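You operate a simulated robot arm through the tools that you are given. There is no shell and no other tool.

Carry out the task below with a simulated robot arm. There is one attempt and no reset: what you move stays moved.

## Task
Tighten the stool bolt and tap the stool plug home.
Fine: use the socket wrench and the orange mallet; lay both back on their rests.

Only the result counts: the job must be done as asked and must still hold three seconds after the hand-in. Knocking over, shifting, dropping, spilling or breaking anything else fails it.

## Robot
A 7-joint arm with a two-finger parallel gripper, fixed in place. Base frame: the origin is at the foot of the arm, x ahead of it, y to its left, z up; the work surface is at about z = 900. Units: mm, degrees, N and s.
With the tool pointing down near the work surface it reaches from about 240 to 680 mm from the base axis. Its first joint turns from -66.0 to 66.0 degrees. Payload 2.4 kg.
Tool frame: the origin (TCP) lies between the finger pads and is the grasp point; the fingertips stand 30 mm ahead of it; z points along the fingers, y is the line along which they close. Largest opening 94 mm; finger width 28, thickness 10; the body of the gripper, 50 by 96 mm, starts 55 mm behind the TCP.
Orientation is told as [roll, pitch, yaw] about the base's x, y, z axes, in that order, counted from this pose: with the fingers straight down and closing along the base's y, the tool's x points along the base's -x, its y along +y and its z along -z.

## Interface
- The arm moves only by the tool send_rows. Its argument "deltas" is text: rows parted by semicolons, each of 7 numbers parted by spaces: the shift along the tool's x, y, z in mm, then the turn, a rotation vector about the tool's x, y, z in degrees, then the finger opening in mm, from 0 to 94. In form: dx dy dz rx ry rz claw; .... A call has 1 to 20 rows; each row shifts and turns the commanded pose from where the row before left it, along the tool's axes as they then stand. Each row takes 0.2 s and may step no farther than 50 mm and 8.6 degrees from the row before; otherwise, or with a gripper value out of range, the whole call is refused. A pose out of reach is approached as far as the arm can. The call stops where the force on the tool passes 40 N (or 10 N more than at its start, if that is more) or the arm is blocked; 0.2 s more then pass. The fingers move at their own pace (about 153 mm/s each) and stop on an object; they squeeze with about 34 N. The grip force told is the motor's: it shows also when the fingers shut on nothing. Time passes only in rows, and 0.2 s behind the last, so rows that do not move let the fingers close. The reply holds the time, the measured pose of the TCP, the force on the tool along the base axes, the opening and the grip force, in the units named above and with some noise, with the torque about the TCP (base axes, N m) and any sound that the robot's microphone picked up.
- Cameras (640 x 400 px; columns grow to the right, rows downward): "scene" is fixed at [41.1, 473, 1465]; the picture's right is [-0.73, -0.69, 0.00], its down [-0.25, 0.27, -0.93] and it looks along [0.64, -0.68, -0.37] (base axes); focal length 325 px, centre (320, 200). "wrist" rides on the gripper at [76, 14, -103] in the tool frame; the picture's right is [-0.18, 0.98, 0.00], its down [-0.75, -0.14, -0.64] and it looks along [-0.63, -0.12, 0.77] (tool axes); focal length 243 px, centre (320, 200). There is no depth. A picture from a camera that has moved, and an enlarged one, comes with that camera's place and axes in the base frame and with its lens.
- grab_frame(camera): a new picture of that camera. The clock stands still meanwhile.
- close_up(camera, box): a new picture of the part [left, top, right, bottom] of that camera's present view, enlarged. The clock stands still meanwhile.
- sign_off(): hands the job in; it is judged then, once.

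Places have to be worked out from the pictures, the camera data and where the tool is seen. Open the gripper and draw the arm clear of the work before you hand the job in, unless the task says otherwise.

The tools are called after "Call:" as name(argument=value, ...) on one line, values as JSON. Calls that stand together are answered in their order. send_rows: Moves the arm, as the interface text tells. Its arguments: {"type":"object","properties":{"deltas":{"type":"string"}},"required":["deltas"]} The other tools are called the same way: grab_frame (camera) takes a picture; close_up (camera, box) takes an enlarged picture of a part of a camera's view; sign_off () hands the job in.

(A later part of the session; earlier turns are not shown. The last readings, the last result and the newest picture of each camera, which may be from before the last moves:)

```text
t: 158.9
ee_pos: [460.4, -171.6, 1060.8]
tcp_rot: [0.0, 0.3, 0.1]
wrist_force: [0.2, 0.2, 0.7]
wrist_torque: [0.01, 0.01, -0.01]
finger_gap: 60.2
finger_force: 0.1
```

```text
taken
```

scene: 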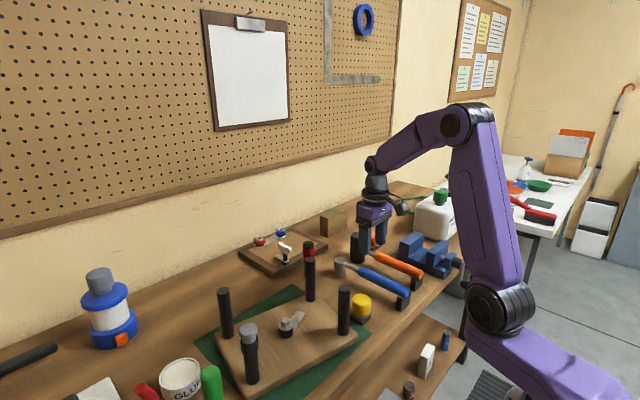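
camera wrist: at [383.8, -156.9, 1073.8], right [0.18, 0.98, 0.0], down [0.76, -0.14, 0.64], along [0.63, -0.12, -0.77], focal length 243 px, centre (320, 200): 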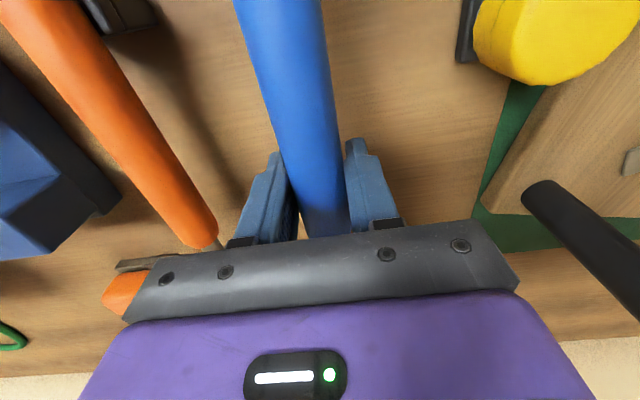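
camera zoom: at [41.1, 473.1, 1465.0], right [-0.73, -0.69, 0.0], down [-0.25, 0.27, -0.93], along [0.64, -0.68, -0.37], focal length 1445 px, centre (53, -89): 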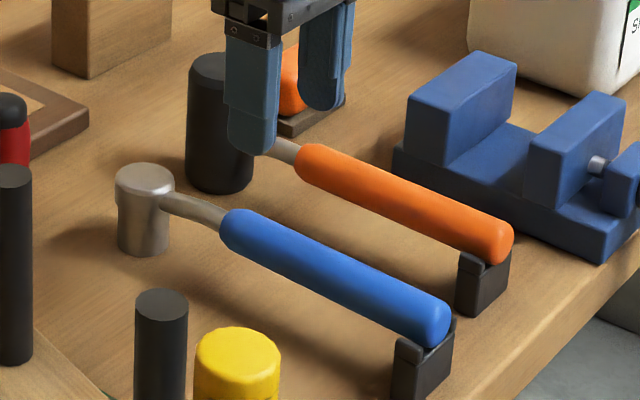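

The wrench is back in its rest as it was originally. Now I'll measure the stool's current pose to nudge it back to where it stood.

Call:
close_up(camera="scene", box=[190, 220, 390, 400])

Call:
close_up(camera="scene", box=[270, 310, 302, 340])

```text
2.22 times, centred on (290, 310) of scene
camera zoom: at [41.1, 473.1, 1465.0], right [-0.73, -0.69, 0.0], down [-0.25, 0.27, -0.93], along [0.64, -0.68, -0.37], focal length 722 px, centre (387, -44)
```

zoom: 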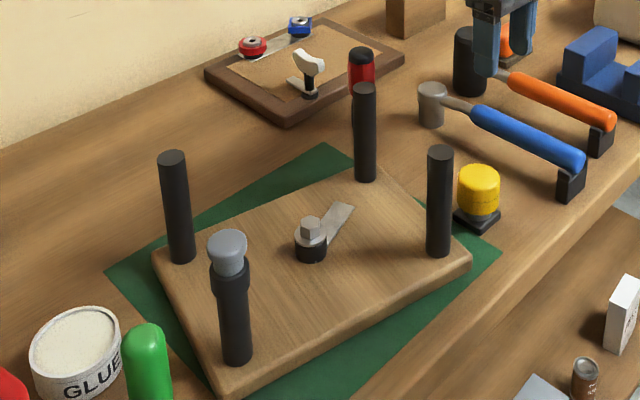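

```text
13.33 times, centred on (286, 325) of scene
camera zoom: at [41.1, 473.1, 1465.0], right [-0.73, -0.69, 0.0], down [-0.25, 0.27, -0.93], along [0.64, -0.68, -0.37], focal length 4334 px, centre (773, -1467)
```

zoom: 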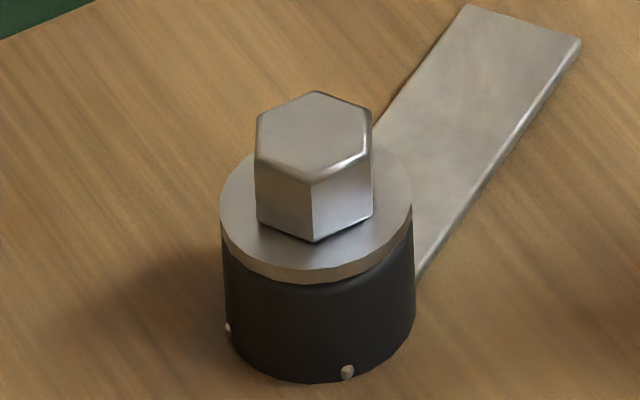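

Relative to the start, the stool is turned about 13° clockwise with its centre about 13 mm off. Its near-right leg is at about (391, 28), originally about (423, 9). I'll grip that leg lightly low down and drag it back, which should undo the rotation too.

Call:
send_rows(deltas="0 0 -40 0 -0.3 0 94; 14 40 0 0 0 0 94; 14 40 0 0 0 0 94; 14 40 0 0 0 0 94; 14 40 0 0 0 0 94; 14 40 0 0 0 0 94; 0 0 0 0 0 0 94")

Call:
grab_frame(camera="wrist")

Call:
close_up(camera="scene", box=[190, 220, 390, 400])

```text
t: 160.5
ee_pos: [389.9, 29.4, 1098.6]
tcp_rot: [0.0, -0.1, 0.2]
wrist_force: [0.7, 0.1, -0.2]
wrist_torque: [-0.01, -0.02, 0.03]
finger_gap: 93.9
finger_force: 0.0
```

```text
taken
camera wrist: at [312.4, 41.9, 1202.9], right [0.18, 0.98, 0.0], down [0.75, -0.14, 0.64], along [0.63, -0.12, -0.77], focal length 243 px, centre (320, 200)
```

wrist: 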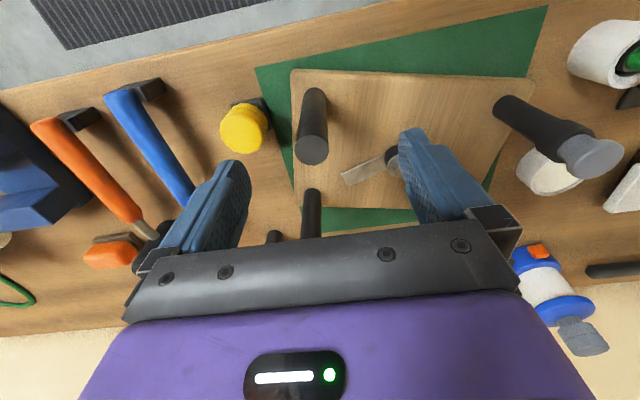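

```text
2.22 times, centred on (290, 310) of scene
camera zoom: at [41.1, 473.1, 1465.0], right [-0.73, -0.69, 0.0], down [-0.25, 0.27, -0.93], along [0.64, -0.68, -0.37], focal length 722 px, centre (387, -44)
```

zoom: 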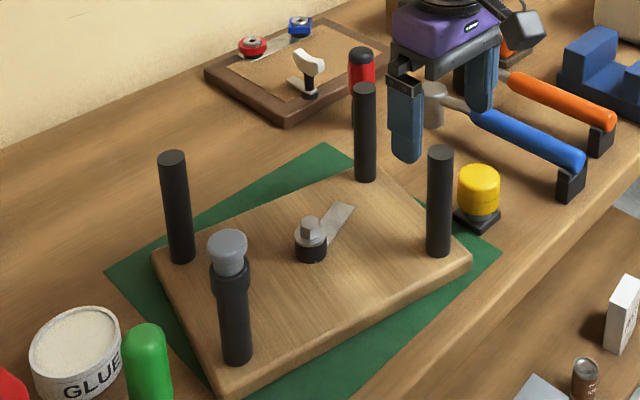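

The leg top triangulates to about (394, 24). I'll centre on that and descend around the leg, keeping the hand's body above its top.

Call:
send_rows(deltas="-4 -5 0 0 0 0 94; 0 0 40 0 0 0 94; 0 0 40 0 0 0 94; 0 0 24 0 0 0 94; 0 0 0 0 0 0 94")

Call:
grab_frame(camera="wrist")

```text
t: 161.7
ee_pos: [395.7, 23.9, 994.3]
tcp_rot: [-0.1, 0.0, 0.1]
wrist_force: [0.2, 1.6, -0.3]
wrist_torque: [0.02, 0.0, 0.02]
finger_gap: 94.1
finger_force: 0.0
```

```text
taken
camera wrist: at [317.2, 36.6, 1099.0], right [0.18, 0.98, 0.0], down [0.75, -0.14, 0.64], along [0.63, -0.12, -0.77], focal length 243 px, centre (320, 200)
```

wrist: 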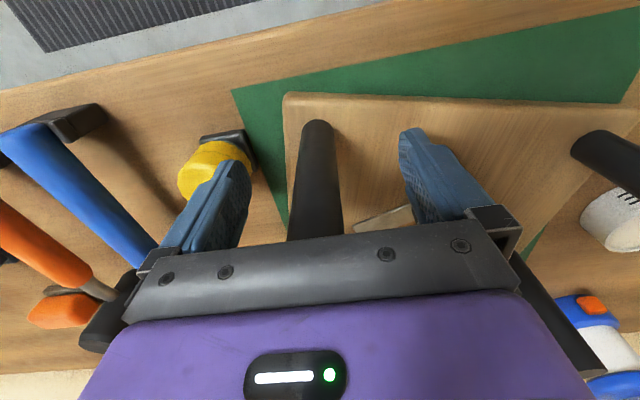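

The leg sits between the fingers, nearly centred. I'll adjust 1.5 mm and close.

Call:
send_rows(deltas="0 -1.5 0 0 0 0 80; 0 0 0 0 0 0 60; 0 0 0 0 0 0 45; 0 0 0 0 0 0 32; 0 0 0 0 0 0 20; 0 0 0 0 0 0 10; 0 0 0 0 0 0 10")

Call:
close_up(camera="scene", box=[190, 220, 390, 400])

```text
t: 163.3
ee_pos: [394.5, 21.9, 995.7]
tcp_rot: [0.0, -0.1, 0.1]
wrist_force: [1.4, -6.2, 1.7]
wrist_torque: [0.68, -0.04, -0.31]
finger_gap: 24.4
finger_force: 34.0
```

```text
2.22 times, centred on (290, 310) of scene
camera zoom: at [41.1, 472.8, 1465.1], right [-0.73, -0.69, 0.0], down [-0.25, 0.27, -0.93], along [0.64, -0.68, -0.37], focal length 722 px, centre (387, -44)
```

zoom: 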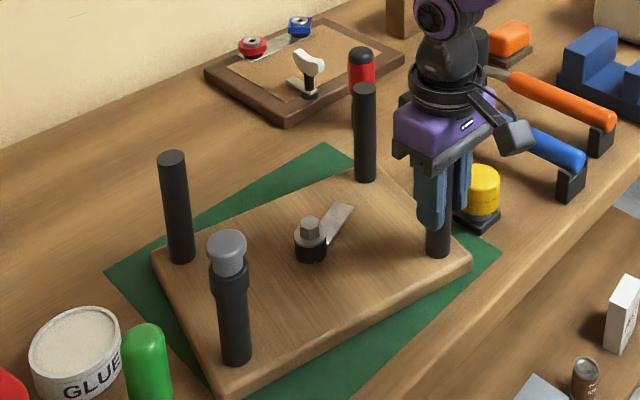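

Leg gripped; its true centre is (394.5, 22) and the target is about (426.5, 4). I'll drag it slowly along that line while turning the hand counter-clockwise with the stool.

Call:
send_rows(deltas="-3.1 -1.9 0 0 0 -1.3 10; -3.1 -1.9 0 0 0 -1.3 10; -3.1 -2 0 0 0 -1.3 10; -3.1 -2 0 0 0 -1.3 10; -3.1 -2 0 0 0 -1.3 10; 0 0 0 0 0 0 10")

Call:
close_up(camera="scene", box=[190, 220, 390, 400])

```text
t: 164.7
ee_pos: [410.9, 12.8, 995.7]
tcp_rot: [0.0, 0.0, 6.6]
wrist_force: [1.9, -0.8, 0.0]
wrist_torque: [-0.88, 0.45, -0.49]
finger_gap: 25.0
finger_force: 34.3
```

```text
2.22 times, centred on (290, 310) of scene
camera zoom: at [41.3, 473.0, 1465.0], right [-0.73, -0.69, 0.0], down [-0.25, 0.27, -0.93], along [0.64, -0.68, -0.37], focal length 722 px, centre (387, -44)
```

zoom: 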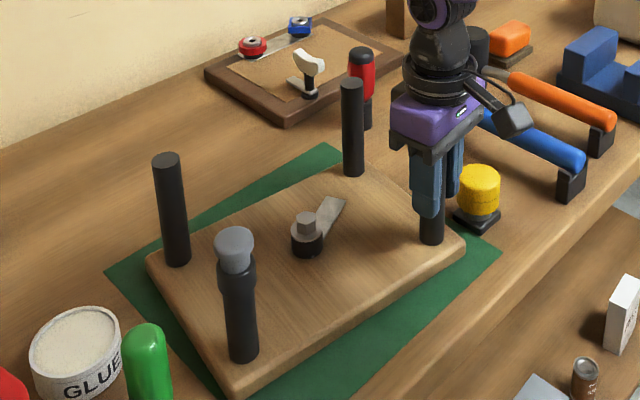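

It's tracking back nicely. I'll do the second half.

Call:
send_rows(deltas="-2.8 -2.2 0 0 0 -1.3 10; -2.8 -2.2 0 0 0 -1.3 10; -2.8 -2.3 0 0 0 -1.3 10; -2.8 -2.3 0 0 0 -1.3 10; -2.8 -2.3 0 0 0 -1.3 10; 0 0 0 0 0 0 10")

Call:
close_up(camera="scene", box=[190, 220, 390, 400])

```text
t: 166.1
ee_pos: [425.1, 4.8, 996.2]
tcp_rot: [0.0, 0.0, 13.2]
wrist_force: [0.9, -0.2, 0.4]
wrist_torque: [-0.54, 0.05, -0.35]
finger_gap: 25.3
finger_force: 33.8
```

```text
2.22 times, centred on (290, 310) of scene
camera zoom: at [41.3, 473.0, 1465.0], right [-0.73, -0.69, 0.0], down [-0.25, 0.27, -0.93], along [0.64, -0.68, -0.37], focal length 722 px, centre (387, -44)
```

zoom: 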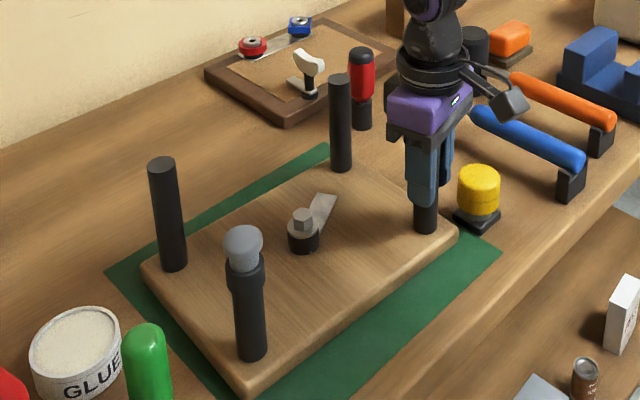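

Nearly restored; only about 3–4° of rotation remains with the centre correct. I'll drag a final (+4, -4) mm with a bit of twist, then release.

Call:
send_rows(deltas="-1.5 -2.5 0 0 0 -3 10; -1.5 -2.5 0 0 0 -3 10; 0 0 0 0 0 -4 10; 0 0 0 0 0 0 10")

Call:
close_up(camera="scene", box=[190, 220, 390, 400])

```text
t: 167.1
ee_pos: [430.4, -1.3, 995.8]
tcp_rot: [0.0, 0.0, 23.1]
wrist_force: [1.5, -3.7, 0.0]
wrist_torque: [0.98, 0.25, -0.27]
finger_gap: 25.5
finger_force: 34.2
```

```text
2.22 times, centred on (290, 310) of scene
camera zoom: at [41.2, 472.9, 1465.1], right [-0.73, -0.69, 0.0], down [-0.25, 0.27, -0.93], along [0.64, -0.68, -0.37], focal length 722 px, centre (387, -44)
```

zoom: 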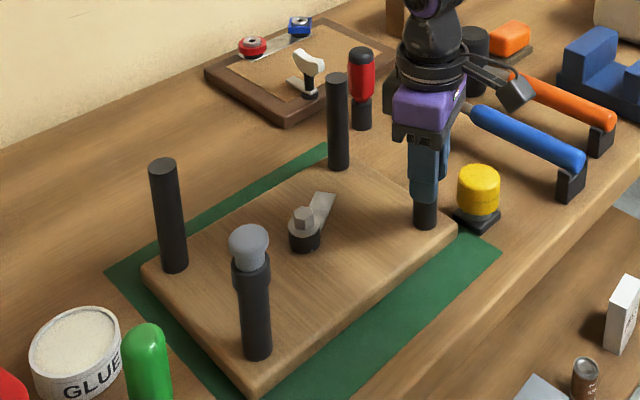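

Now within about 5 mm and 2° of the original pose. I'll release the leg and rise.

Call:
send_rows(deltas="0 0 0 0 0 0 35; 0 0 0 0 0 0 55; 0 0 0 0 0 0 80; 0 0 -30 0 0 0 94; 0 0 -45 0 0 8 94; 0 0 -45 0 0 8 94; 0 0 0 0 0 7.1 94; 0 0 0 0 0 0 94")

Call:
close_up(camera="scene", box=[190, 220, 390, 400])

Call:
close_up(camera="scene", box=[268, 310, 300, 340])

Call:
close_up(camera="scene", box=[240, 310, 290, 390])

```text
t: 168.9
ee_pos: [430.2, -2.2, 1115.6]
tcp_rot: [0.0, 0.0, -0.1]
wrist_force: [0.7, -0.2, -0.1]
wrist_torque: [-0.02, -0.03, 0.0]
finger_gap: 94.3
finger_force: 0.1
```

```text
2.22 times, centred on (290, 310) of scene
camera zoom: at [41.1, 473.0, 1465.0], right [-0.73, -0.69, 0.0], down [-0.25, 0.27, -0.93], along [0.64, -0.68, -0.37], focal length 722 px, centre (387, -44)
```

zoom: 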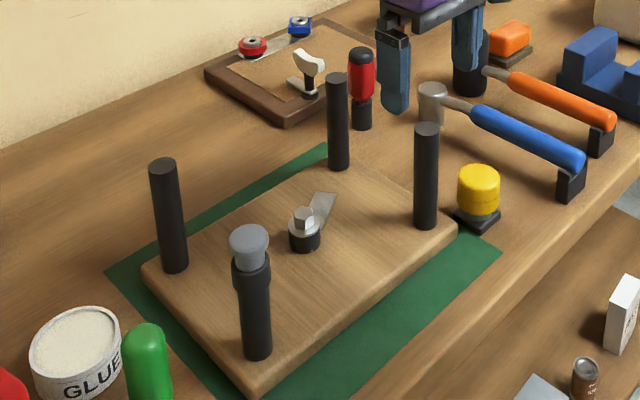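

```text
13.33 times, centred on (284, 325) of scene
camera zoom: at [41.1, 473.0, 1465.0], right [-0.73, -0.69, 0.0], down [-0.25, 0.27, -0.93], along [0.64, -0.68, -0.37], focal length 4334 px, centre (800, -1467)
```

zoom: 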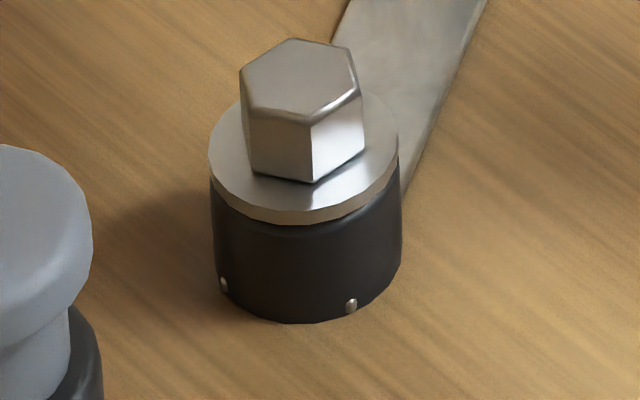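

```text
5.00 times, centred on (265, 350) of scene
camera zoom: at [41.1, 473.0, 1465.0], right [-0.73, -0.69, 0.0], down [-0.25, 0.27, -0.93], along [0.64, -0.68, -0.37], focal length 1625 px, centre (595, -550)
```

zoom: 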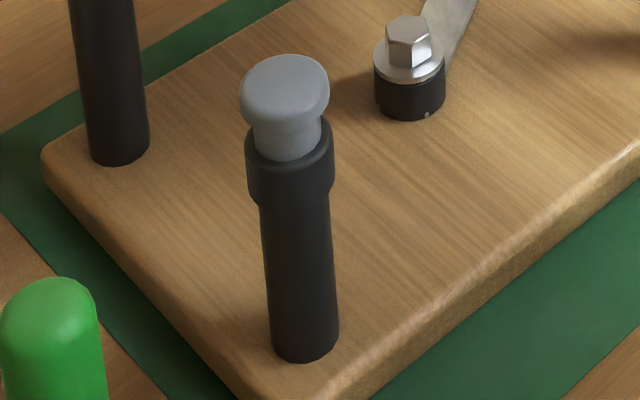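

The stool is back essentially at its original pose, and the bolt measures about 31° clockwise of its start relative to the stool, at its stop. Now for the mallet. I'll move near its head, which stands vertically, and look.

Call:
send_rows(deltas="-17 -41 0 0 0 0 80; -17 -41 0 0 0 0 80; -17 -41 0 0 0 0 80; -17 -41 0 0 0 0 80; -17 -41 0 0 0 0 80; -17 -41 0 0 0 0 80; 0 0 0 0 0 0 80")

Call:
grab_frame(camera="wrist")

Call:
close_up(camera="scene", box=[325, 200, 435, 310])

```text
t: 170.5
ee_pos: [533.5, -246.2, 1115.9]
tcp_rot: [0.1, 0.0, 0.0]
wrist_force: [0.2, 0.0, 0.3]
wrist_torque: [-0.03, 0.01, 0.03]
finger_gap: 80.4
finger_force: 0.1
```

```text
taken
camera wrist: at [455.2, -232.9, 1220.4], right [0.18, 0.98, 0.0], down [0.75, -0.14, 0.64], along [0.63, -0.12, -0.77], focal length 243 px, centre (320, 200)
```

wrist: 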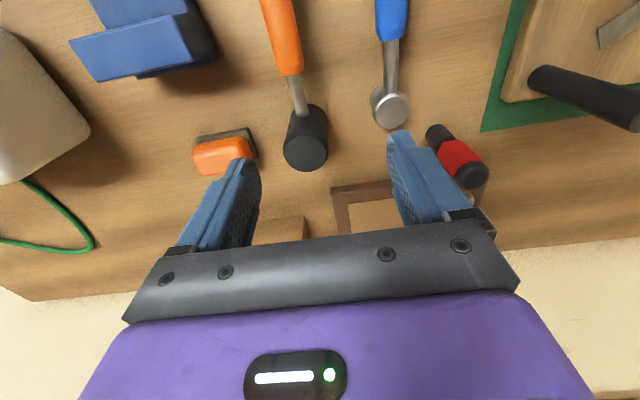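

```text
3.64 times, centred on (380, 255) of scene
camera zoom: at [41.1, 473.0, 1465.0], right [-0.73, -0.69, 0.0], down [-0.25, 0.27, -0.93], along [0.64, -0.68, -0.37], focal length 1182 px, centre (102, 0)
```

zoom: 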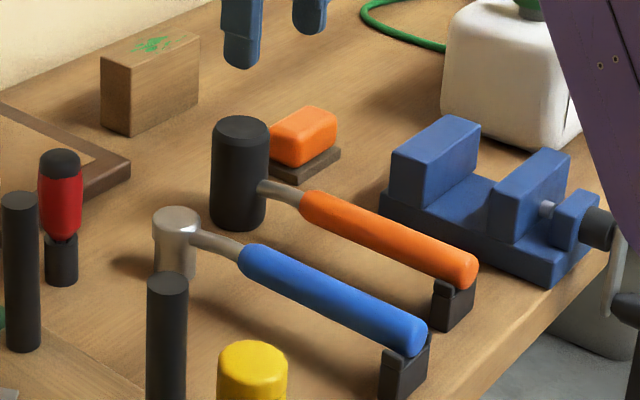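

The mallet head triangulates to about (578, -272), top at z≈983. I'll move above it and verify before gripping the head itself, which lets me tap straight down with it.

Call:
send_rows(deltas="-22 -13 20 0 0 0 80; -22 -13 20 0 0 0 80; 0 0 20 0 0 0 80; 0 0 0 0 0 0 80")

Call:
grab_frame(camera="wrist")

Call:
close_up(camera="scene", box=[325, 180, 435, 290])

```text
t: 171.5
ee_pos: [576.4, -272.4, 1056.4]
tcp_rot: [0.0, 0.1, 0.0]
wrist_force: [0.1, -0.3, -0.6]
wrist_torque: [0.0, 0.02, 0.02]
finger_gap: 79.5
finger_force: 0.0
```

```text
taken
camera wrist: at [498.7, -259.4, 1159.8], right [0.18, 0.98, 0.0], down [0.75, -0.14, 0.64], along [0.63, -0.12, -0.77], focal length 243 px, centre (320, 200)
```

wrist: 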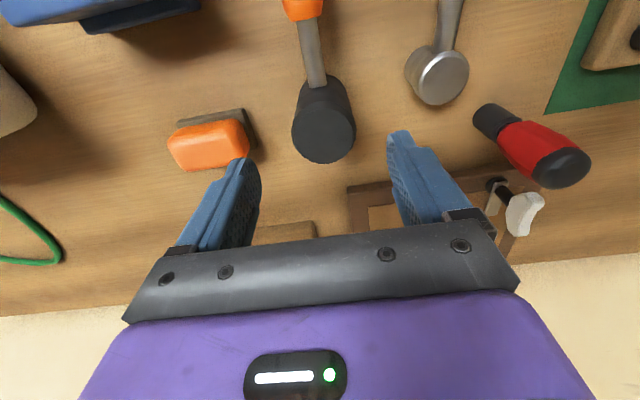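

```text
3.64 times, centred on (380, 235) of scene
camera zoom: at [41.1, 473.0, 1465.0], right [-0.73, -0.69, 0.0], down [-0.25, 0.27, -0.93], along [0.64, -0.68, -0.37], focal length 1182 px, centre (102, 73)
```

zoom: 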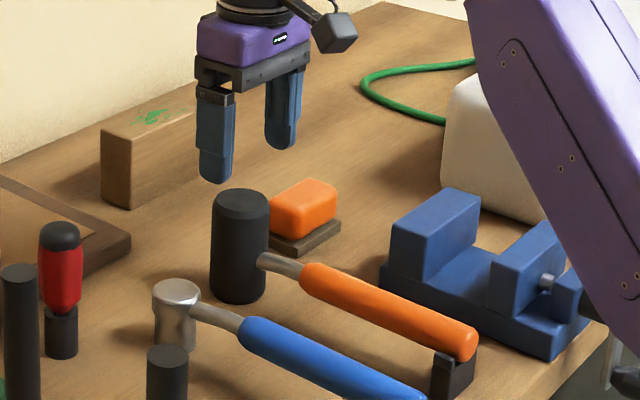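

Refined head centre ≈ (579, -269). I'll adjust and descend around the head with the opening at 76 mm.

Call:
send_rows(deltas="-2.5 3.5 20 0 0 0 76; 0 0 30 0 0 0 76; 0 0 0 0 0 0 76")

Call:
grab_frame(camera="wrist")

Call:
close_up(camera="scene", box=[325, 180, 435, 290])

```text
t: 172.3
ee_pos: [579.3, -268.7, 1004.4]
tcp_rot: [0.0, 0.0, -0.1]
wrist_force: [0.5, -0.4, 0.0]
wrist_torque: [0.02, -0.02, 0.0]
finger_gap: 75.9
finger_force: 0.1
```

```text
taken
camera wrist: at [501.4, -255.5, 1109.3], right [0.18, 0.98, 0.0], down [0.75, -0.14, 0.64], along [0.63, -0.12, -0.77], focal length 243 px, centre (320, 200)
```

wrist: 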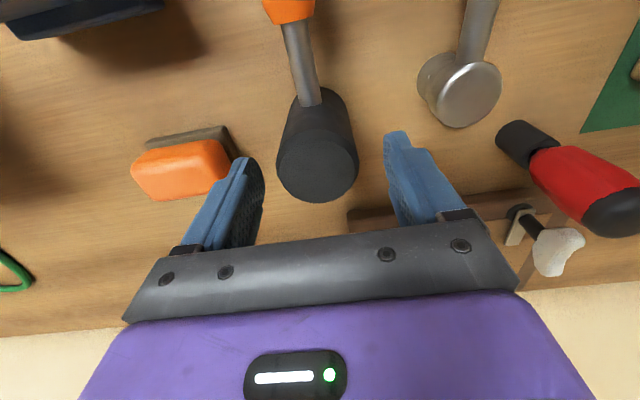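

```text
3.64 times, centred on (380, 235) of scene
camera zoom: at [41.1, 473.0, 1465.0], right [-0.73, -0.69, 0.0], down [-0.25, 0.27, -0.93], along [0.64, -0.68, -0.37], focal length 1182 px, centre (102, 73)
```

zoom: 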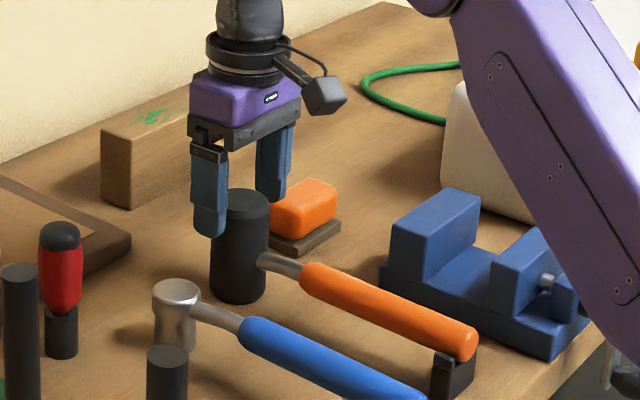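

The head is well inside the opening. I'll adjust slightly and descend to z≈942, then grip.

Call:
send_rows(deltas="3 -1.8 25 0 0 0 76; 0 0 25 0 0 0 76; 0 0 12 0 0 0 76; 0 0 0 0 0 0 76")

Call:
grab_frame(camera="wrist")

Call:
close_up(camera="scene", box=[325, 180, 435, 290])

```text
t: 173.3
ee_pos: [576.1, -270.3, 943.8]
tcp_rot: [0.0, 0.0, 0.0]
wrist_force: [-0.4, -0.5, 0.4]
wrist_torque: [0.01, -0.02, 0.0]
finger_gap: 76.2
finger_force: 0.1
```

```text
taken
camera wrist: at [498.3, -257.8, 1047.2], right [0.18, 0.98, 0.0], down [0.75, -0.14, 0.64], along [0.63, -0.12, -0.77], focal length 243 px, centre (320, 200)
```

wrist: 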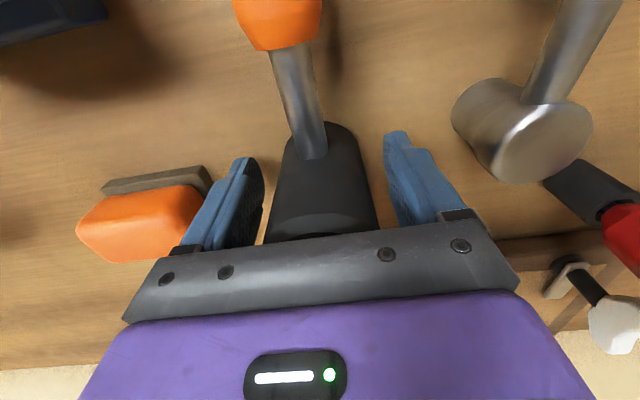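

```text
3.64 times, centred on (380, 235) of scene
camera zoom: at [41.1, 473.0, 1465.0], right [-0.73, -0.69, 0.0], down [-0.25, 0.27, -0.93], along [0.64, -0.68, -0.37], focal length 1182 px, centre (102, 73)
```

zoom: 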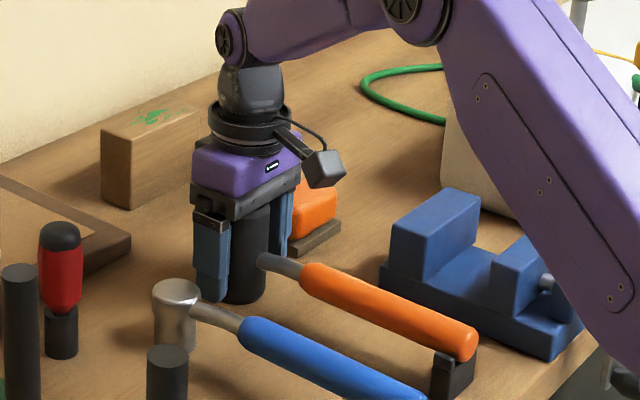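

Aligned. Closing on the mallet head and noting this pose for its return.

Call:
send_rows(deltas="0 -1.3 0 0 0 0 65; 0 0 0 0 0 0 55; 0 0 0 0 0 0 45; 0 0 0 0 0 0 30; 0 0 0 0 0 0 30; 0 0 0 0 0 0 30")

```text
t: 174.7
ee_pos: [576.6, -272.1, 944.0]
tcp_rot: [0.0, 0.0, -0.1]
wrist_force: [2.2, -0.2, 0.2]
wrist_torque: [-0.01, 0.05, 0.23]
finger_gap: 51.4
finger_force: 34.1
```

Gripped at 51 mm. Return pose is (576.6, -272, 944). Lifting slowly.

Call:
send_rows(deltas="0 0 -6 0 0 0 30; 0 0 -12 0 0 0 30; 0 0 -20 0 0 0 30; 0 0 0 0 0 0 30")

Call:
close_up(camera="scene", box=[325, 180, 435, 290])

```text
t: 175.7
ee_pos: [574.1, -271.3, 982.8]
tcp_rot: [0.0, 0.0, 0.1]
wrist_force: [-0.2, 0.4, -2.3]
wrist_torque: [0.04, -0.1, 0.01]
finger_gap: 51.3
finger_force: 34.1
```

```text
3.64 times, centred on (380, 235) of scene
camera zoom: at [41.2, 473.0, 1465.0], right [-0.73, -0.69, 0.0], down [-0.25, 0.27, -0.93], along [0.64, -0.68, -0.37], focal length 1182 px, centre (102, 73)
```

zoom: 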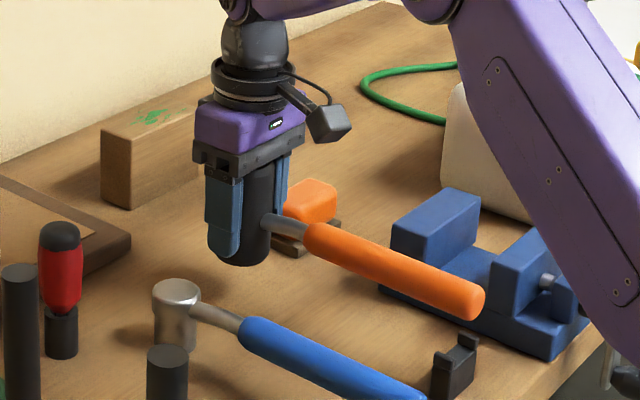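

The mallet is held level. I'll raise it well above the legs and carry it over to the plug, estimated at about (433, 219) with its top at z≈1037.

Call:
send_rows(deltas="0 0 -45 0 0 0 30; 0 0 -45 0 0 0 30; 0 0 -45 0 0 0 30; 0 0 -15 0 0 0 30; 11.7 40.9 0 0 0 0 30; 11.7 40.9 0 0 0 0 30; 11.7 40.9 0 0 0 0 30; 11.7 40.9 0 0 0 0 30; 11.7 40.9 0 0 0 0 30; 11.7 40.9 0 0 0 0 30; 11.7 40.9 0 0 0 0 30; 11.7 40.9 0 0 0 0 30; 11.7 40.9 0 0 0 0 30; 11.7 40.9 0 0 0 0 30; 11.7 40.9 0 0 0 0 30; 0 0 0 0 0 0 30")

Call:
grab_frame(camera="scene")

Call:
grab_frame(camera="wrist")

```text
t: 179.1
ee_pos: [446.9, 177.5, 1132.1]
tcp_rot: [0.0, 0.0, 0.0]
wrist_force: [0.2, 0.4, -2.1]
wrist_torque: [-0.02, -0.14, 0.0]
finger_gap: 51.4
finger_force: 34.0
```

```text
taken
```

scene: 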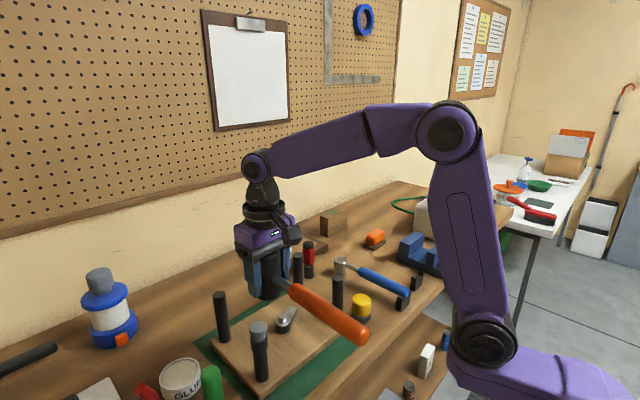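

```text
taken
camera wrist: at [370.0, 191.5, 1235.6], right [0.18, 0.98, 0.0], down [0.75, -0.14, 0.64], along [0.63, -0.12, -0.77], focal length 243 px, centre (320, 200)
```

wrist: 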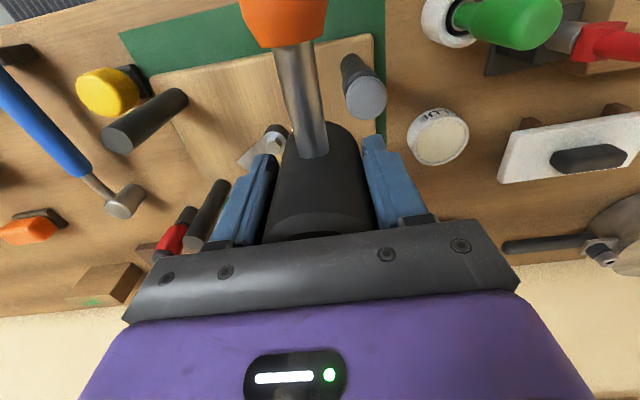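

The wrist view puts the plug at about (435, 217), consistent with the scene estimate. I'll centre above it.

Call:
send_rows(deltas="6.2 20.2 0 0 0 0 30; 6.2 20.2 0 0 0 0 30; 0 0 25 0 0 0 30; 0 0 0 0 0 0 30")

Call:
close_up(camera="scene", box=[220, 270, 320, 370])

```text
t: 180.1
ee_pos: [434.6, 218.6, 1106.8]
tcp_rot: [0.0, 0.0, -0.1]
wrist_force: [0.8, -0.6, -2.4]
wrist_torque: [-0.04, -0.15, -0.01]
finger_gap: 51.5
finger_force: 33.8
```

```text
4.00 times, centred on (270, 320) of scene
camera zoom: at [41.1, 473.1, 1465.0], right [-0.73, -0.69, 0.0], down [-0.25, 0.27, -0.93], along [0.64, -0.68, -0.37], focal length 1300 px, centre (520, -280)
```

zoom: 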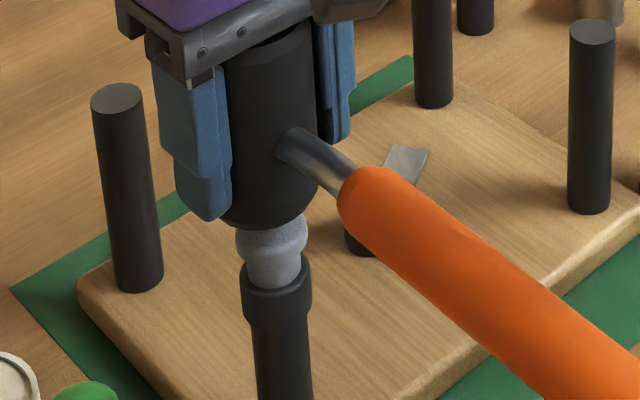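

Aligned over the plug with roughly 20–25 mm gap. I'll lower gently to find contact first.

Call:
send_rows(deltas="0 0 12 0 0 0 30; 0 0 5 0 0 0 30; 0 0 3 0 0 0 30; 0 0 0 0 0 0 30")

Call:
close_up(camera="scene", box=[240, 310, 290, 370])

```text
t: 181.1
ee_pos: [435.1, 218.0, 1087.5]
tcp_rot: [-0.1, -0.1, 0.0]
wrist_force: [-0.5, -0.6, 7.4]
wrist_torque: [-0.09, 0.01, 0.01]
finger_gap: 51.5
finger_force: 33.5
```

```text
6.67 times, centred on (265, 340) of scene
camera zoom: at [41.0, 472.9, 1465.0], right [-0.73, -0.69, 0.0], down [-0.25, 0.27, -0.93], along [0.64, -0.68, -0.37], focal length 2167 px, centre (687, -733)
```

zoom: 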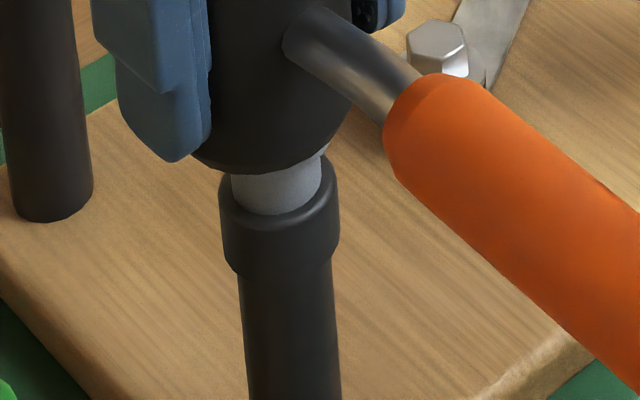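

Contact at TCP z≈1087.5 with a light press, face centred on the plug. Now I'll raise 20 mm and tap down briskly.

Call:
send_rows(deltas="0 0 -20 0 0 0 30; 0 0 0 0 0 0 30; 0 0 26 0 0 0 30; 0 0 -6 0 0 0 30; 0 0 0 0 0 0 30")

Call:
close_up(camera="scene", box=[240, 310, 290, 370])

```text
t: 182.3
ee_pos: [436.7, 218.2, 1086.7]
tcp_rot: [0.0, 0.0, 0.0]
wrist_force: [2.6, -0.7, -0.3]
wrist_torque: [0.03, -0.3, 0.02]
finger_gap: 50.4
finger_force: 34.3
```

```text
6.67 times, centred on (265, 340) of scene
camera zoom: at [41.2, 473.1, 1465.0], right [-0.73, -0.69, 0.0], down [-0.25, 0.27, -0.93], along [0.64, -0.68, -0.37], focal length 2167 px, centre (687, -733)
```

zoom: 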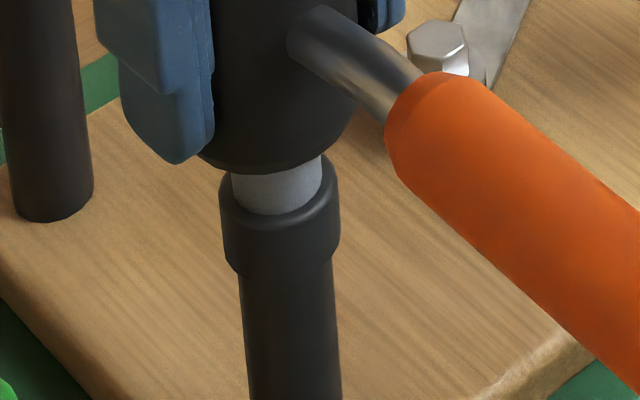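

The plug hasn't visibly moved. I'll tap harder from 40 mm with full stroke speed.

Call:
send_rows(deltas="0 0 -40 0 0 0 30; 0 0 0 0 0 0 30; 0 0 48 0 0 0 30; 0 0 0 0 0 0 30")

Call:
close_up(camera="scene", box=[240, 310, 290, 370])

```text
t: 183.3
ee_pos: [435.9, 218.7, 1081.9]
tcp_rot: [0.2, -0.4, 0.0]
wrist_force: [-2.3, -0.6, 30.3]
wrist_torque: [-0.27, -0.04, 0.0]
finger_gap: 49.9
finger_force: 33.7
```

```text
6.67 times, centred on (265, 340) of scene
camera zoom: at [40.6, 472.8, 1465.1], right [-0.73, -0.69, 0.0], down [-0.25, 0.27, -0.93], along [0.64, -0.68, -0.36], focal length 2167 px, centre (687, -733)
```

zoom: 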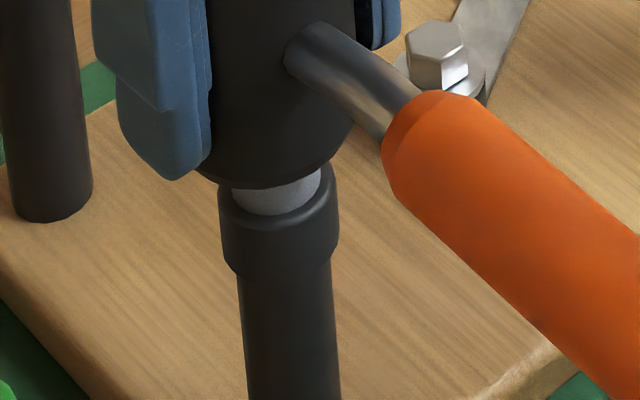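

The plug moved about 4–5 mm down. I'll repeat the same stroke.

Call:
send_rows(deltas="0 0 -40 0 0 0 30; 0 0 0 0 0 0 30; 0 0 48 0 0 0 30; 0 0 0 0 0 0 30")

Call:
close_up(camera="scene", box=[240, 310, 290, 370])

```text
t: 184.3
ee_pos: [436.2, 219.8, 1076.4]
tcp_rot: [0.4, -0.8, 0.0]
wrist_force: [-10.7, -6.5, 79.1]
wrist_torque: [-0.99, 0.62, -0.04]
finger_gap: 49.4
finger_force: 33.4
```

```text
6.67 times, centred on (265, 340) of scene
camera zoom: at [39.9, 472.4, 1465.3], right [-0.73, -0.69, 0.0], down [-0.25, 0.27, -0.93], along [0.64, -0.68, -0.36], focal length 2167 px, centre (687, -733)
```

zoom: 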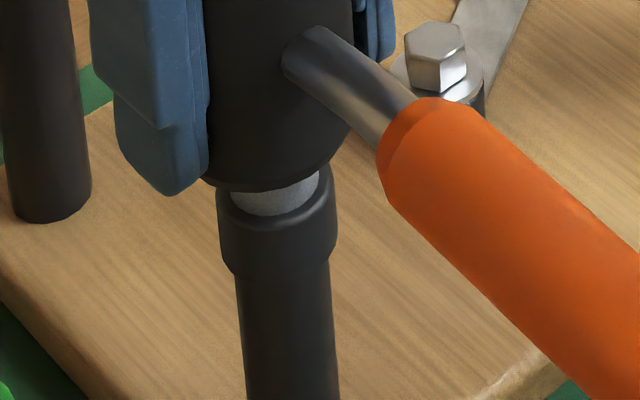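

The force reached 79 N this time and the fingers slid a little down the mallet head. I'll raise the mallet and inspect the plug.

Call:
send_rows(deltas="0 0 -30 0 0 0 30; 0 0 -30 0 0 0 30; 0 40 -10 0 0 0 30; 0 40 0 0 0 0 30; 0 0 0 0 0 0 30")

Call:
close_up(camera="scene", box=[240, 310, 290, 390])

Call:
grab_frame(camera="scene")

```text
t: 185.5
ee_pos: [434.3, 300.3, 1140.5]
tcp_rot: [0.0, 0.1, 0.0]
wrist_force: [-0.2, -1.0, -2.9]
wrist_torque: [-0.01, -0.16, 0.04]
finger_gap: 49.2
finger_force: 33.7
```

```text
5.00 times, centred on (265, 350) of scene
camera zoom: at [41.1, 473.1, 1465.0], right [-0.73, -0.69, 0.0], down [-0.25, 0.27, -0.93], along [0.64, -0.68, -0.37], focal length 1625 px, centre (595, -550)
```

zoom: 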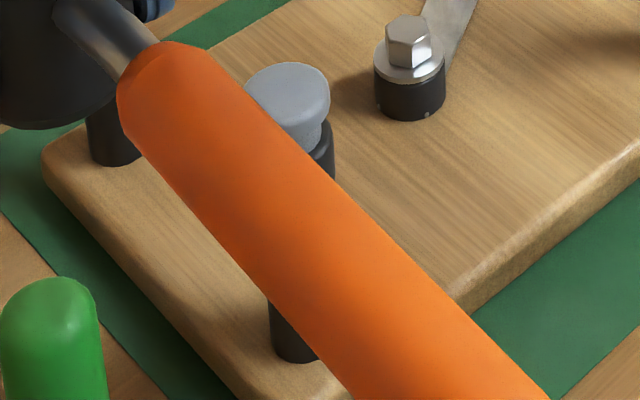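

```text
taken
```

scene: 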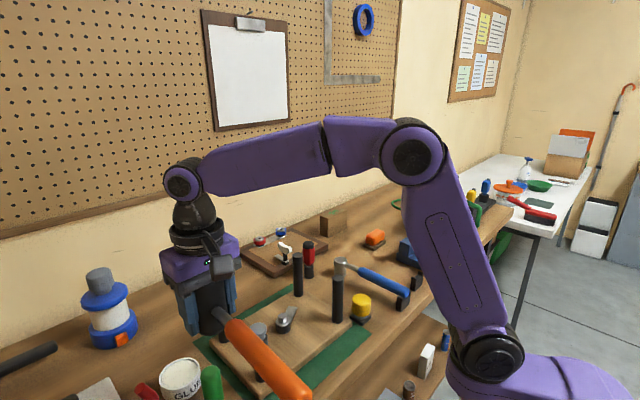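

The handle blocks the view; I'll move to the other side of the plug.

Call:
send_rows(deltas="0 -45 0 0 0 0 30; 0 -45 0 0 0 0 30; 0 -45 0 0 0 0 30; 0 -45 0 0 0 0 30; 0 0 0 0 0 0 30")

Call:
close_up(camera="scene", box=[240, 310, 290, 390])

```text
t: 186.7
ee_pos: [434.7, 117.8, 1140.6]
tcp_rot: [-0.1, 0.1, -0.1]
wrist_force: [0.4, 0.1, -3.8]
wrist_torque: [-0.03, -0.13, -0.04]
finger_gap: 49.2
finger_force: 33.6
```

```text
5.00 times, centred on (265, 350) of scene
camera zoom: at [41.2, 473.0, 1465.0], right [-0.73, -0.69, 0.0], down [-0.25, 0.27, -0.93], along [0.64, -0.68, -0.37], focal length 1625 px, centre (595, -550)
```

zoom: 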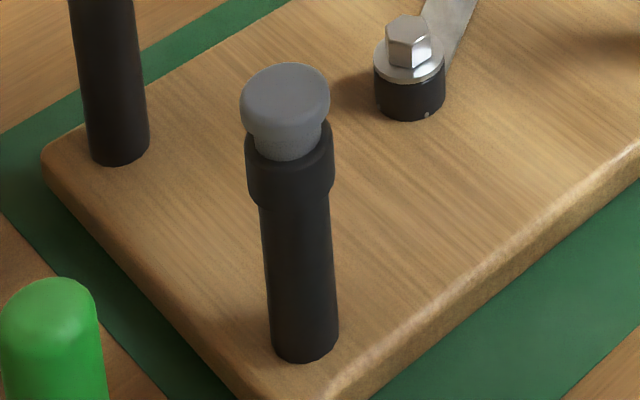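

The plug has gone in about 4 mm, with roughly 14 mm of stem still showing. I'll go back over it and continue with repeated full-speed taps.

Call:
send_rows(deltas="0 50 0 0 0 0 30; 0 50 0 0 0 0 30; 0 0 24 0 0 0 30; 0 0 0 0 0 0 30; 0 0 46 0 0 0 30; 0 0 0 0 0 0 30")

Call:
close_up(camera="scene", box=[240, 310, 290, 370])

```text
t: 188.1
ee_pos: [435.6, 218.4, 1075.2]
tcp_rot: [0.3, -0.7, 0.1]
wrist_force: [-14.7, -8.4, 74.7]
wrist_torque: [-0.82, 0.59, -0.1]
finger_gap: 49.5
finger_force: 34.0
```

```text
6.67 times, centred on (265, 340) of scene
camera zoom: at [39.8, 472.4, 1465.3], right [-0.73, -0.69, 0.0], down [-0.25, 0.27, -0.93], along [0.64, -0.68, -0.36], focal length 2167 px, centre (687, -733)
```

zoom: 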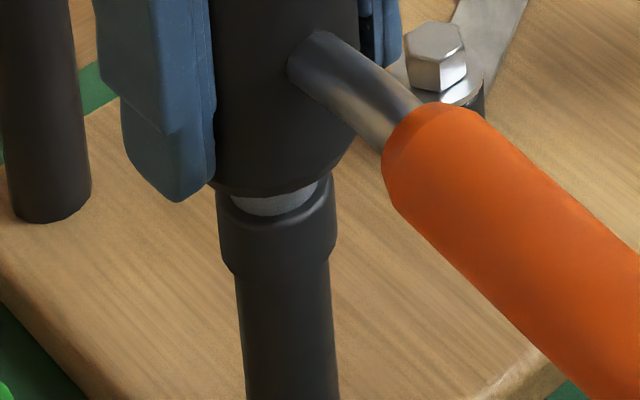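

Good progress. Again.

Call:
send_rows(deltas="0 0 -40 0 0 0 30; 0 0 0 0 0 0 30; 0 0 45 0 0 0 30; 0 0 0 0 0 0 30")

Call:
close_up(camera="scene", box=[240, 310, 290, 370])

```text
t: 189.0
ee_pos: [434.5, 219.0, 1074.2]
tcp_rot: [0.2, -0.4, 0.0]
wrist_force: [-9.1, -4.9, 11.4]
wrist_torque: [-0.32, 0.19, -0.05]
finger_gap: 49.3
finger_force: 34.6
stopped in row 4: the force on the tool passed its limit at 122 N (the readings are from after the stop); the commanded pose is now the measured one
```

```text
6.67 times, centred on (265, 340) of scene
camera zoom: at [40.6, 472.8, 1465.1], right [-0.73, -0.69, 0.0], down [-0.25, 0.27, -0.93], along [0.64, -0.68, -0.37], focal length 2167 px, centre (687, -733)
```

zoom: 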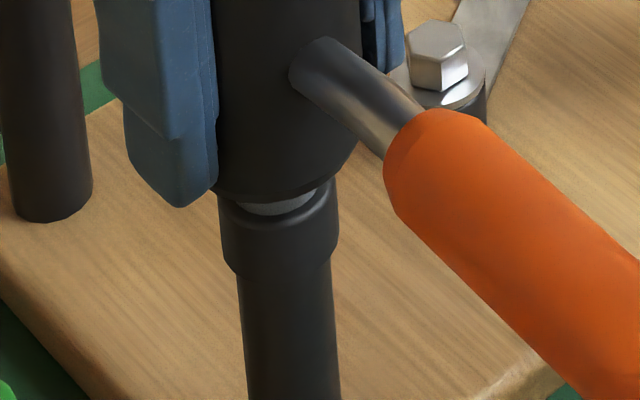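

The plug keeps moving (peak 122 N). I'll continue with a slightly smaller overtravel.

Call:
send_rows(deltas="0 0 -36 0 0 0 30; 0 0 0 0 0 0 30; 0 0 40 0 0 0 30; 0 0 0 0 0 0 30")

Call:
close_up(camera="scene", box=[240, 310, 290, 370])

```text
t: 190.0
ee_pos: [436.6, 218.0, 1070.9]
tcp_rot: [0.5, -0.8, 0.0]
wrist_force: [-6.2, -2.3, 35.4]
wrist_torque: [-0.48, 0.24, -0.03]
finger_gap: 49.5
finger_force: 34.4
```

```text
6.67 times, centred on (265, 340) of scene
camera zoom: at [40.4, 472.7, 1465.2], right [-0.73, -0.69, 0.0], down [-0.25, 0.27, -0.93], along [0.64, -0.68, -0.36], focal length 2167 px, centre (687, -733)
```

zoom: 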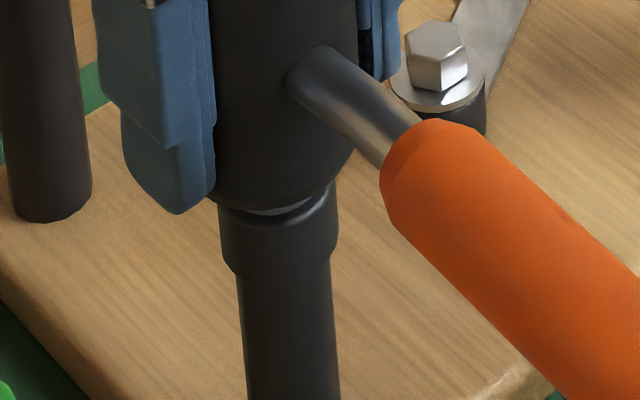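

Nearly home; only a sliver of stem is visible. Another tap.

Call:
send_rows(deltas="0 0 -36 0 0 0 30; 0 0 0 0 0 0 30; 0 0 40 0 0 0 30; 0 0 0 0 0 0 30")

Call:
close_up(camera="scene", box=[240, 310, 290, 370])

```text
t: 191.0
ee_pos: [436.2, 218.6, 1071.6]
tcp_rot: [0.5, -1.0, 0.0]
wrist_force: [-8.4, -5.1, 11.4]
wrist_torque: [-0.32, 0.26, -0.04]
finger_gap: 49.6
finger_force: 33.6
stopped in row 4: the force on the tool passed its limit at 116 N (the readings are from after the stop); the commanded pose is now the measured one
```

```text
6.67 times, centred on (265, 340) of scene
camera zoom: at [40.7, 472.8, 1465.1], right [-0.73, -0.69, 0.0], down [-0.25, 0.27, -0.93], along [0.64, -0.68, -0.37], focal length 2167 px, centre (687, -733)
```

zoom: 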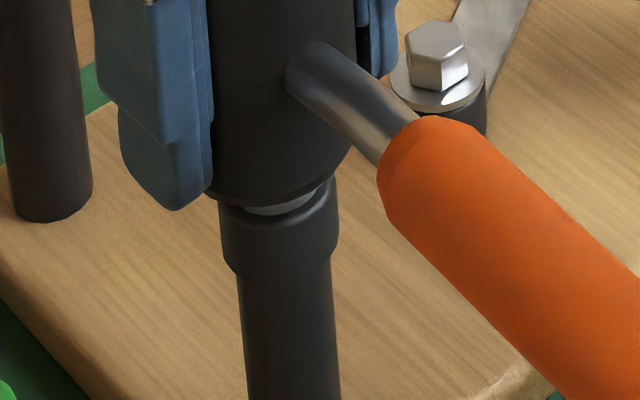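

The height is no longer changing. I'll lift aside and inspect the plug.

Call:
send_rows(deltas="0 0 -30 0 0 0 30; 0 0 -35 0 0 0 30; 0 -45 0 0 0 0 30; 0 -45 0 0 0 0 30; 0 0 0 0 0 0 30")

Call:
close_up(camera="scene", box=[240, 310, 290, 390])

Call:
close_up(camera="scene", box=[245, 315, 275, 345])

```text
t: 192.2
ee_pos: [437.0, 127.1, 1134.5]
tcp_rot: [0.6, -1.1, 0.0]
wrist_force: [-0.5, 0.1, -3.5]
wrist_torque: [0.0, -0.16, 0.02]
finger_gap: 49.2
finger_force: 33.2
```

```text
5.00 times, centred on (265, 350) of scene
camera zoom: at [41.2, 473.0, 1465.0], right [-0.73, -0.69, 0.0], down [-0.25, 0.27, -0.93], along [0.64, -0.68, -0.37], focal length 1625 px, centre (595, -550)
```

zoom: 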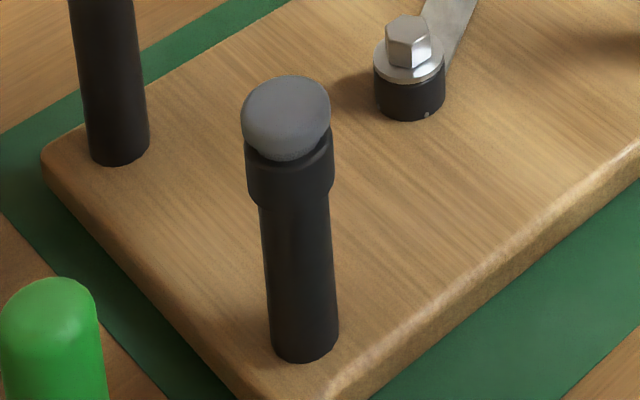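

```text
13.33 times, centred on (260, 330) of scene
camera zoom: at [41.2, 473.0, 1465.0], right [-0.73, -0.69, 0.0], down [-0.25, 0.27, -0.93], along [0.64, -0.68, -0.37], focal length 4334 px, centre (1120, -1533)
```

zoom: 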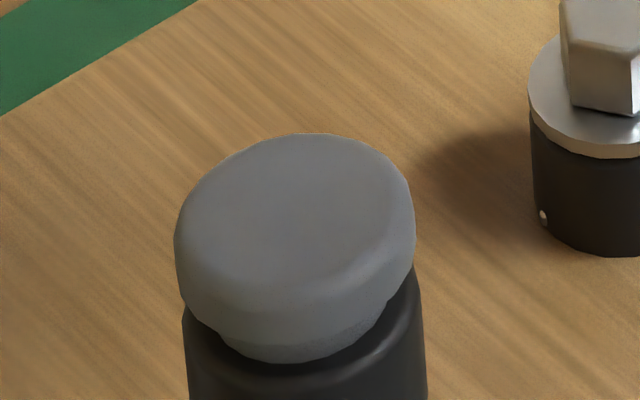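

About half home: 11 mm in, with roughly 10 mm of gap still under the cap. I'll square up the tool and continue tapping with fuller strokes.

Call:
send_rows(deltas="0 45 0 0.6 1.1 0 30; 0 46.5 0 0 0 0 30; 0 0 22 0 0 0 30; 0 0 0 0 0 0 30; 0 0 49 0 0 0 30; 0 0 0 0 0 0 30")

```text
t: 193.8
ee_pos: [439.0, 221.7, 1069.7]
tcp_rot: [0.3, -0.6, -0.1]
wrist_force: [-4.8, -2.0, 9.7]
wrist_torque: [-0.29, 0.01, -0.05]
finger_gap: 49.5
finger_force: 33.7
stopped in row 6: the force on the tool passed its limit at 121 N (the readings are from after the stop); the commanded pose is now the measured one
```

Progress continues. I'll recentre (-3.5, -3) and use a longer two-row stroke for more speed.

Call:
send_rows(deltas="3.5 -3 -40 0.3 0.6 0 30; 0 0 -40 0 0 0 30; 0 0 0 0 0 0 30; 0 0 44 0 0 0 30; 0 0 44 0 0 0 30; 0 0 0 0 0 0 30")

Call:
close_up(camera="scene", box=[240, 310, 290, 370])

```text
t: 195.0
ee_pos: [436.9, 219.6, 1067.7]
tcp_rot: [0.0, -0.2, 0.1]
wrist_force: [-4.0, -2.8, 4.5]
wrist_torque: [-0.15, -0.03, -0.04]
finger_gap: 49.4
finger_force: 34.0
stopped in row 6: the force on the tool passed its limit at 113 N (the readings are from after the stop); the commanded pose is now the measured one
```

```text
6.67 times, centred on (265, 340) of scene
camera zoom: at [40.9, 472.9, 1465.1], right [-0.73, -0.69, 0.0], down [-0.25, 0.27, -0.93], along [0.64, -0.68, -0.37], focal length 2167 px, centre (687, -733)
```

zoom: 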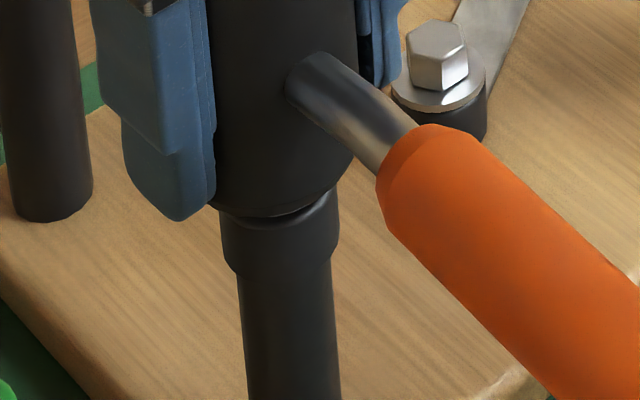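

Working at about 2 mm per tap. Continuing with the same stroke.

Call:
send_rows(deltas="1 -1 -40 0 0 0 30; 0 0 -40 0 0 0 30; 0 0 0 0 0 0 30; 0 0 44 0 0 0 30; 0 0 44 0 0 0 30; 0 0 0 0 0 0 30")

```text
t: 196.4
ee_pos: [436.5, 219.7, 1064.9]
tcp_rot: [0.4, -0.8, 0.1]
wrist_force: [-4.0, -2.4, 13.3]
wrist_torque: [-0.27, 0.08, -0.02]
finger_gap: 49.4
finger_force: 34.0
stopped in row 6: the force on the tool passed its limit at 99 N (the readings are from after the stop); the commanded pose is now the measured one
```

Call:
send_rows(deltas="1.5 -1.5 -40 0.4 0.8 0 30; 0 0 -40 0 0 0 30; 0 0 0 0 0 0 30; 0 0 44 0 0 0 30; 0 0 44 0 0 0 30; 0 0 0 0 0 0 30")

```text
t: 197.7
ee_pos: [435.3, 217.0, 1064.3]
tcp_rot: [0.2, -0.5, 0.0]
wrist_force: [-7.8, -4.4, 12.2]
wrist_torque: [-0.31, 0.16, -0.04]
finger_gap: 49.4
finger_force: 33.4
stopped in row 6: the force on the tool passed its limit at 107 N (the readings are from after the stop); the commanded pose is now the measured one
```

Call:
send_rows(deltas="0 0.5 -40 0.2 0.5 0 30; 0 0 -40 0 0 0 30; 0 0 0 0 0 0 30; 0 0 44 0 0 0 30; 0 0 44 0 0 0 30; 0 0 0 0 0 0 30")

Call:
close_up(camera="scene", box=[240, 310, 290, 370])

```text
t: 199.0
ee_pos: [439.1, 219.3, 1064.3]
tcp_rot: [0.5, -0.8, 0.0]
wrist_force: [-3.9, -2.5, 12.3]
wrist_torque: [-0.25, 0.13, -0.02]
finger_gap: 49.3
finger_force: 34.0
stopped in row 6: the force on the tool passed its limit at 128 N (the readings are from after the stop); the commanded pose is now the measured one
```

```text
6.67 times, centred on (265, 340) of scene
camera zoom: at [40.8, 472.9, 1465.1], right [-0.73, -0.69, 0.0], down [-0.25, 0.27, -0.93], along [0.64, -0.68, -0.37], focal length 2167 px, centre (687, -733)
```

zoom: 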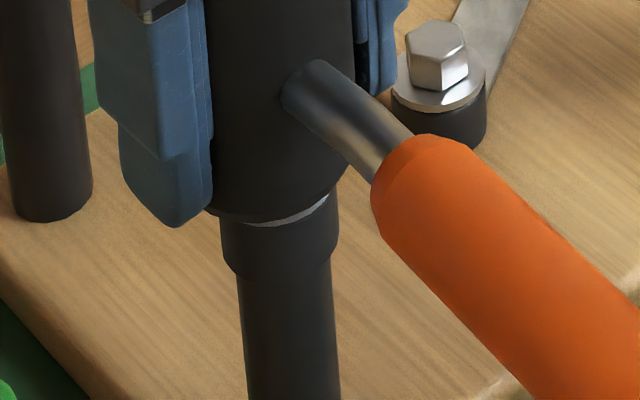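

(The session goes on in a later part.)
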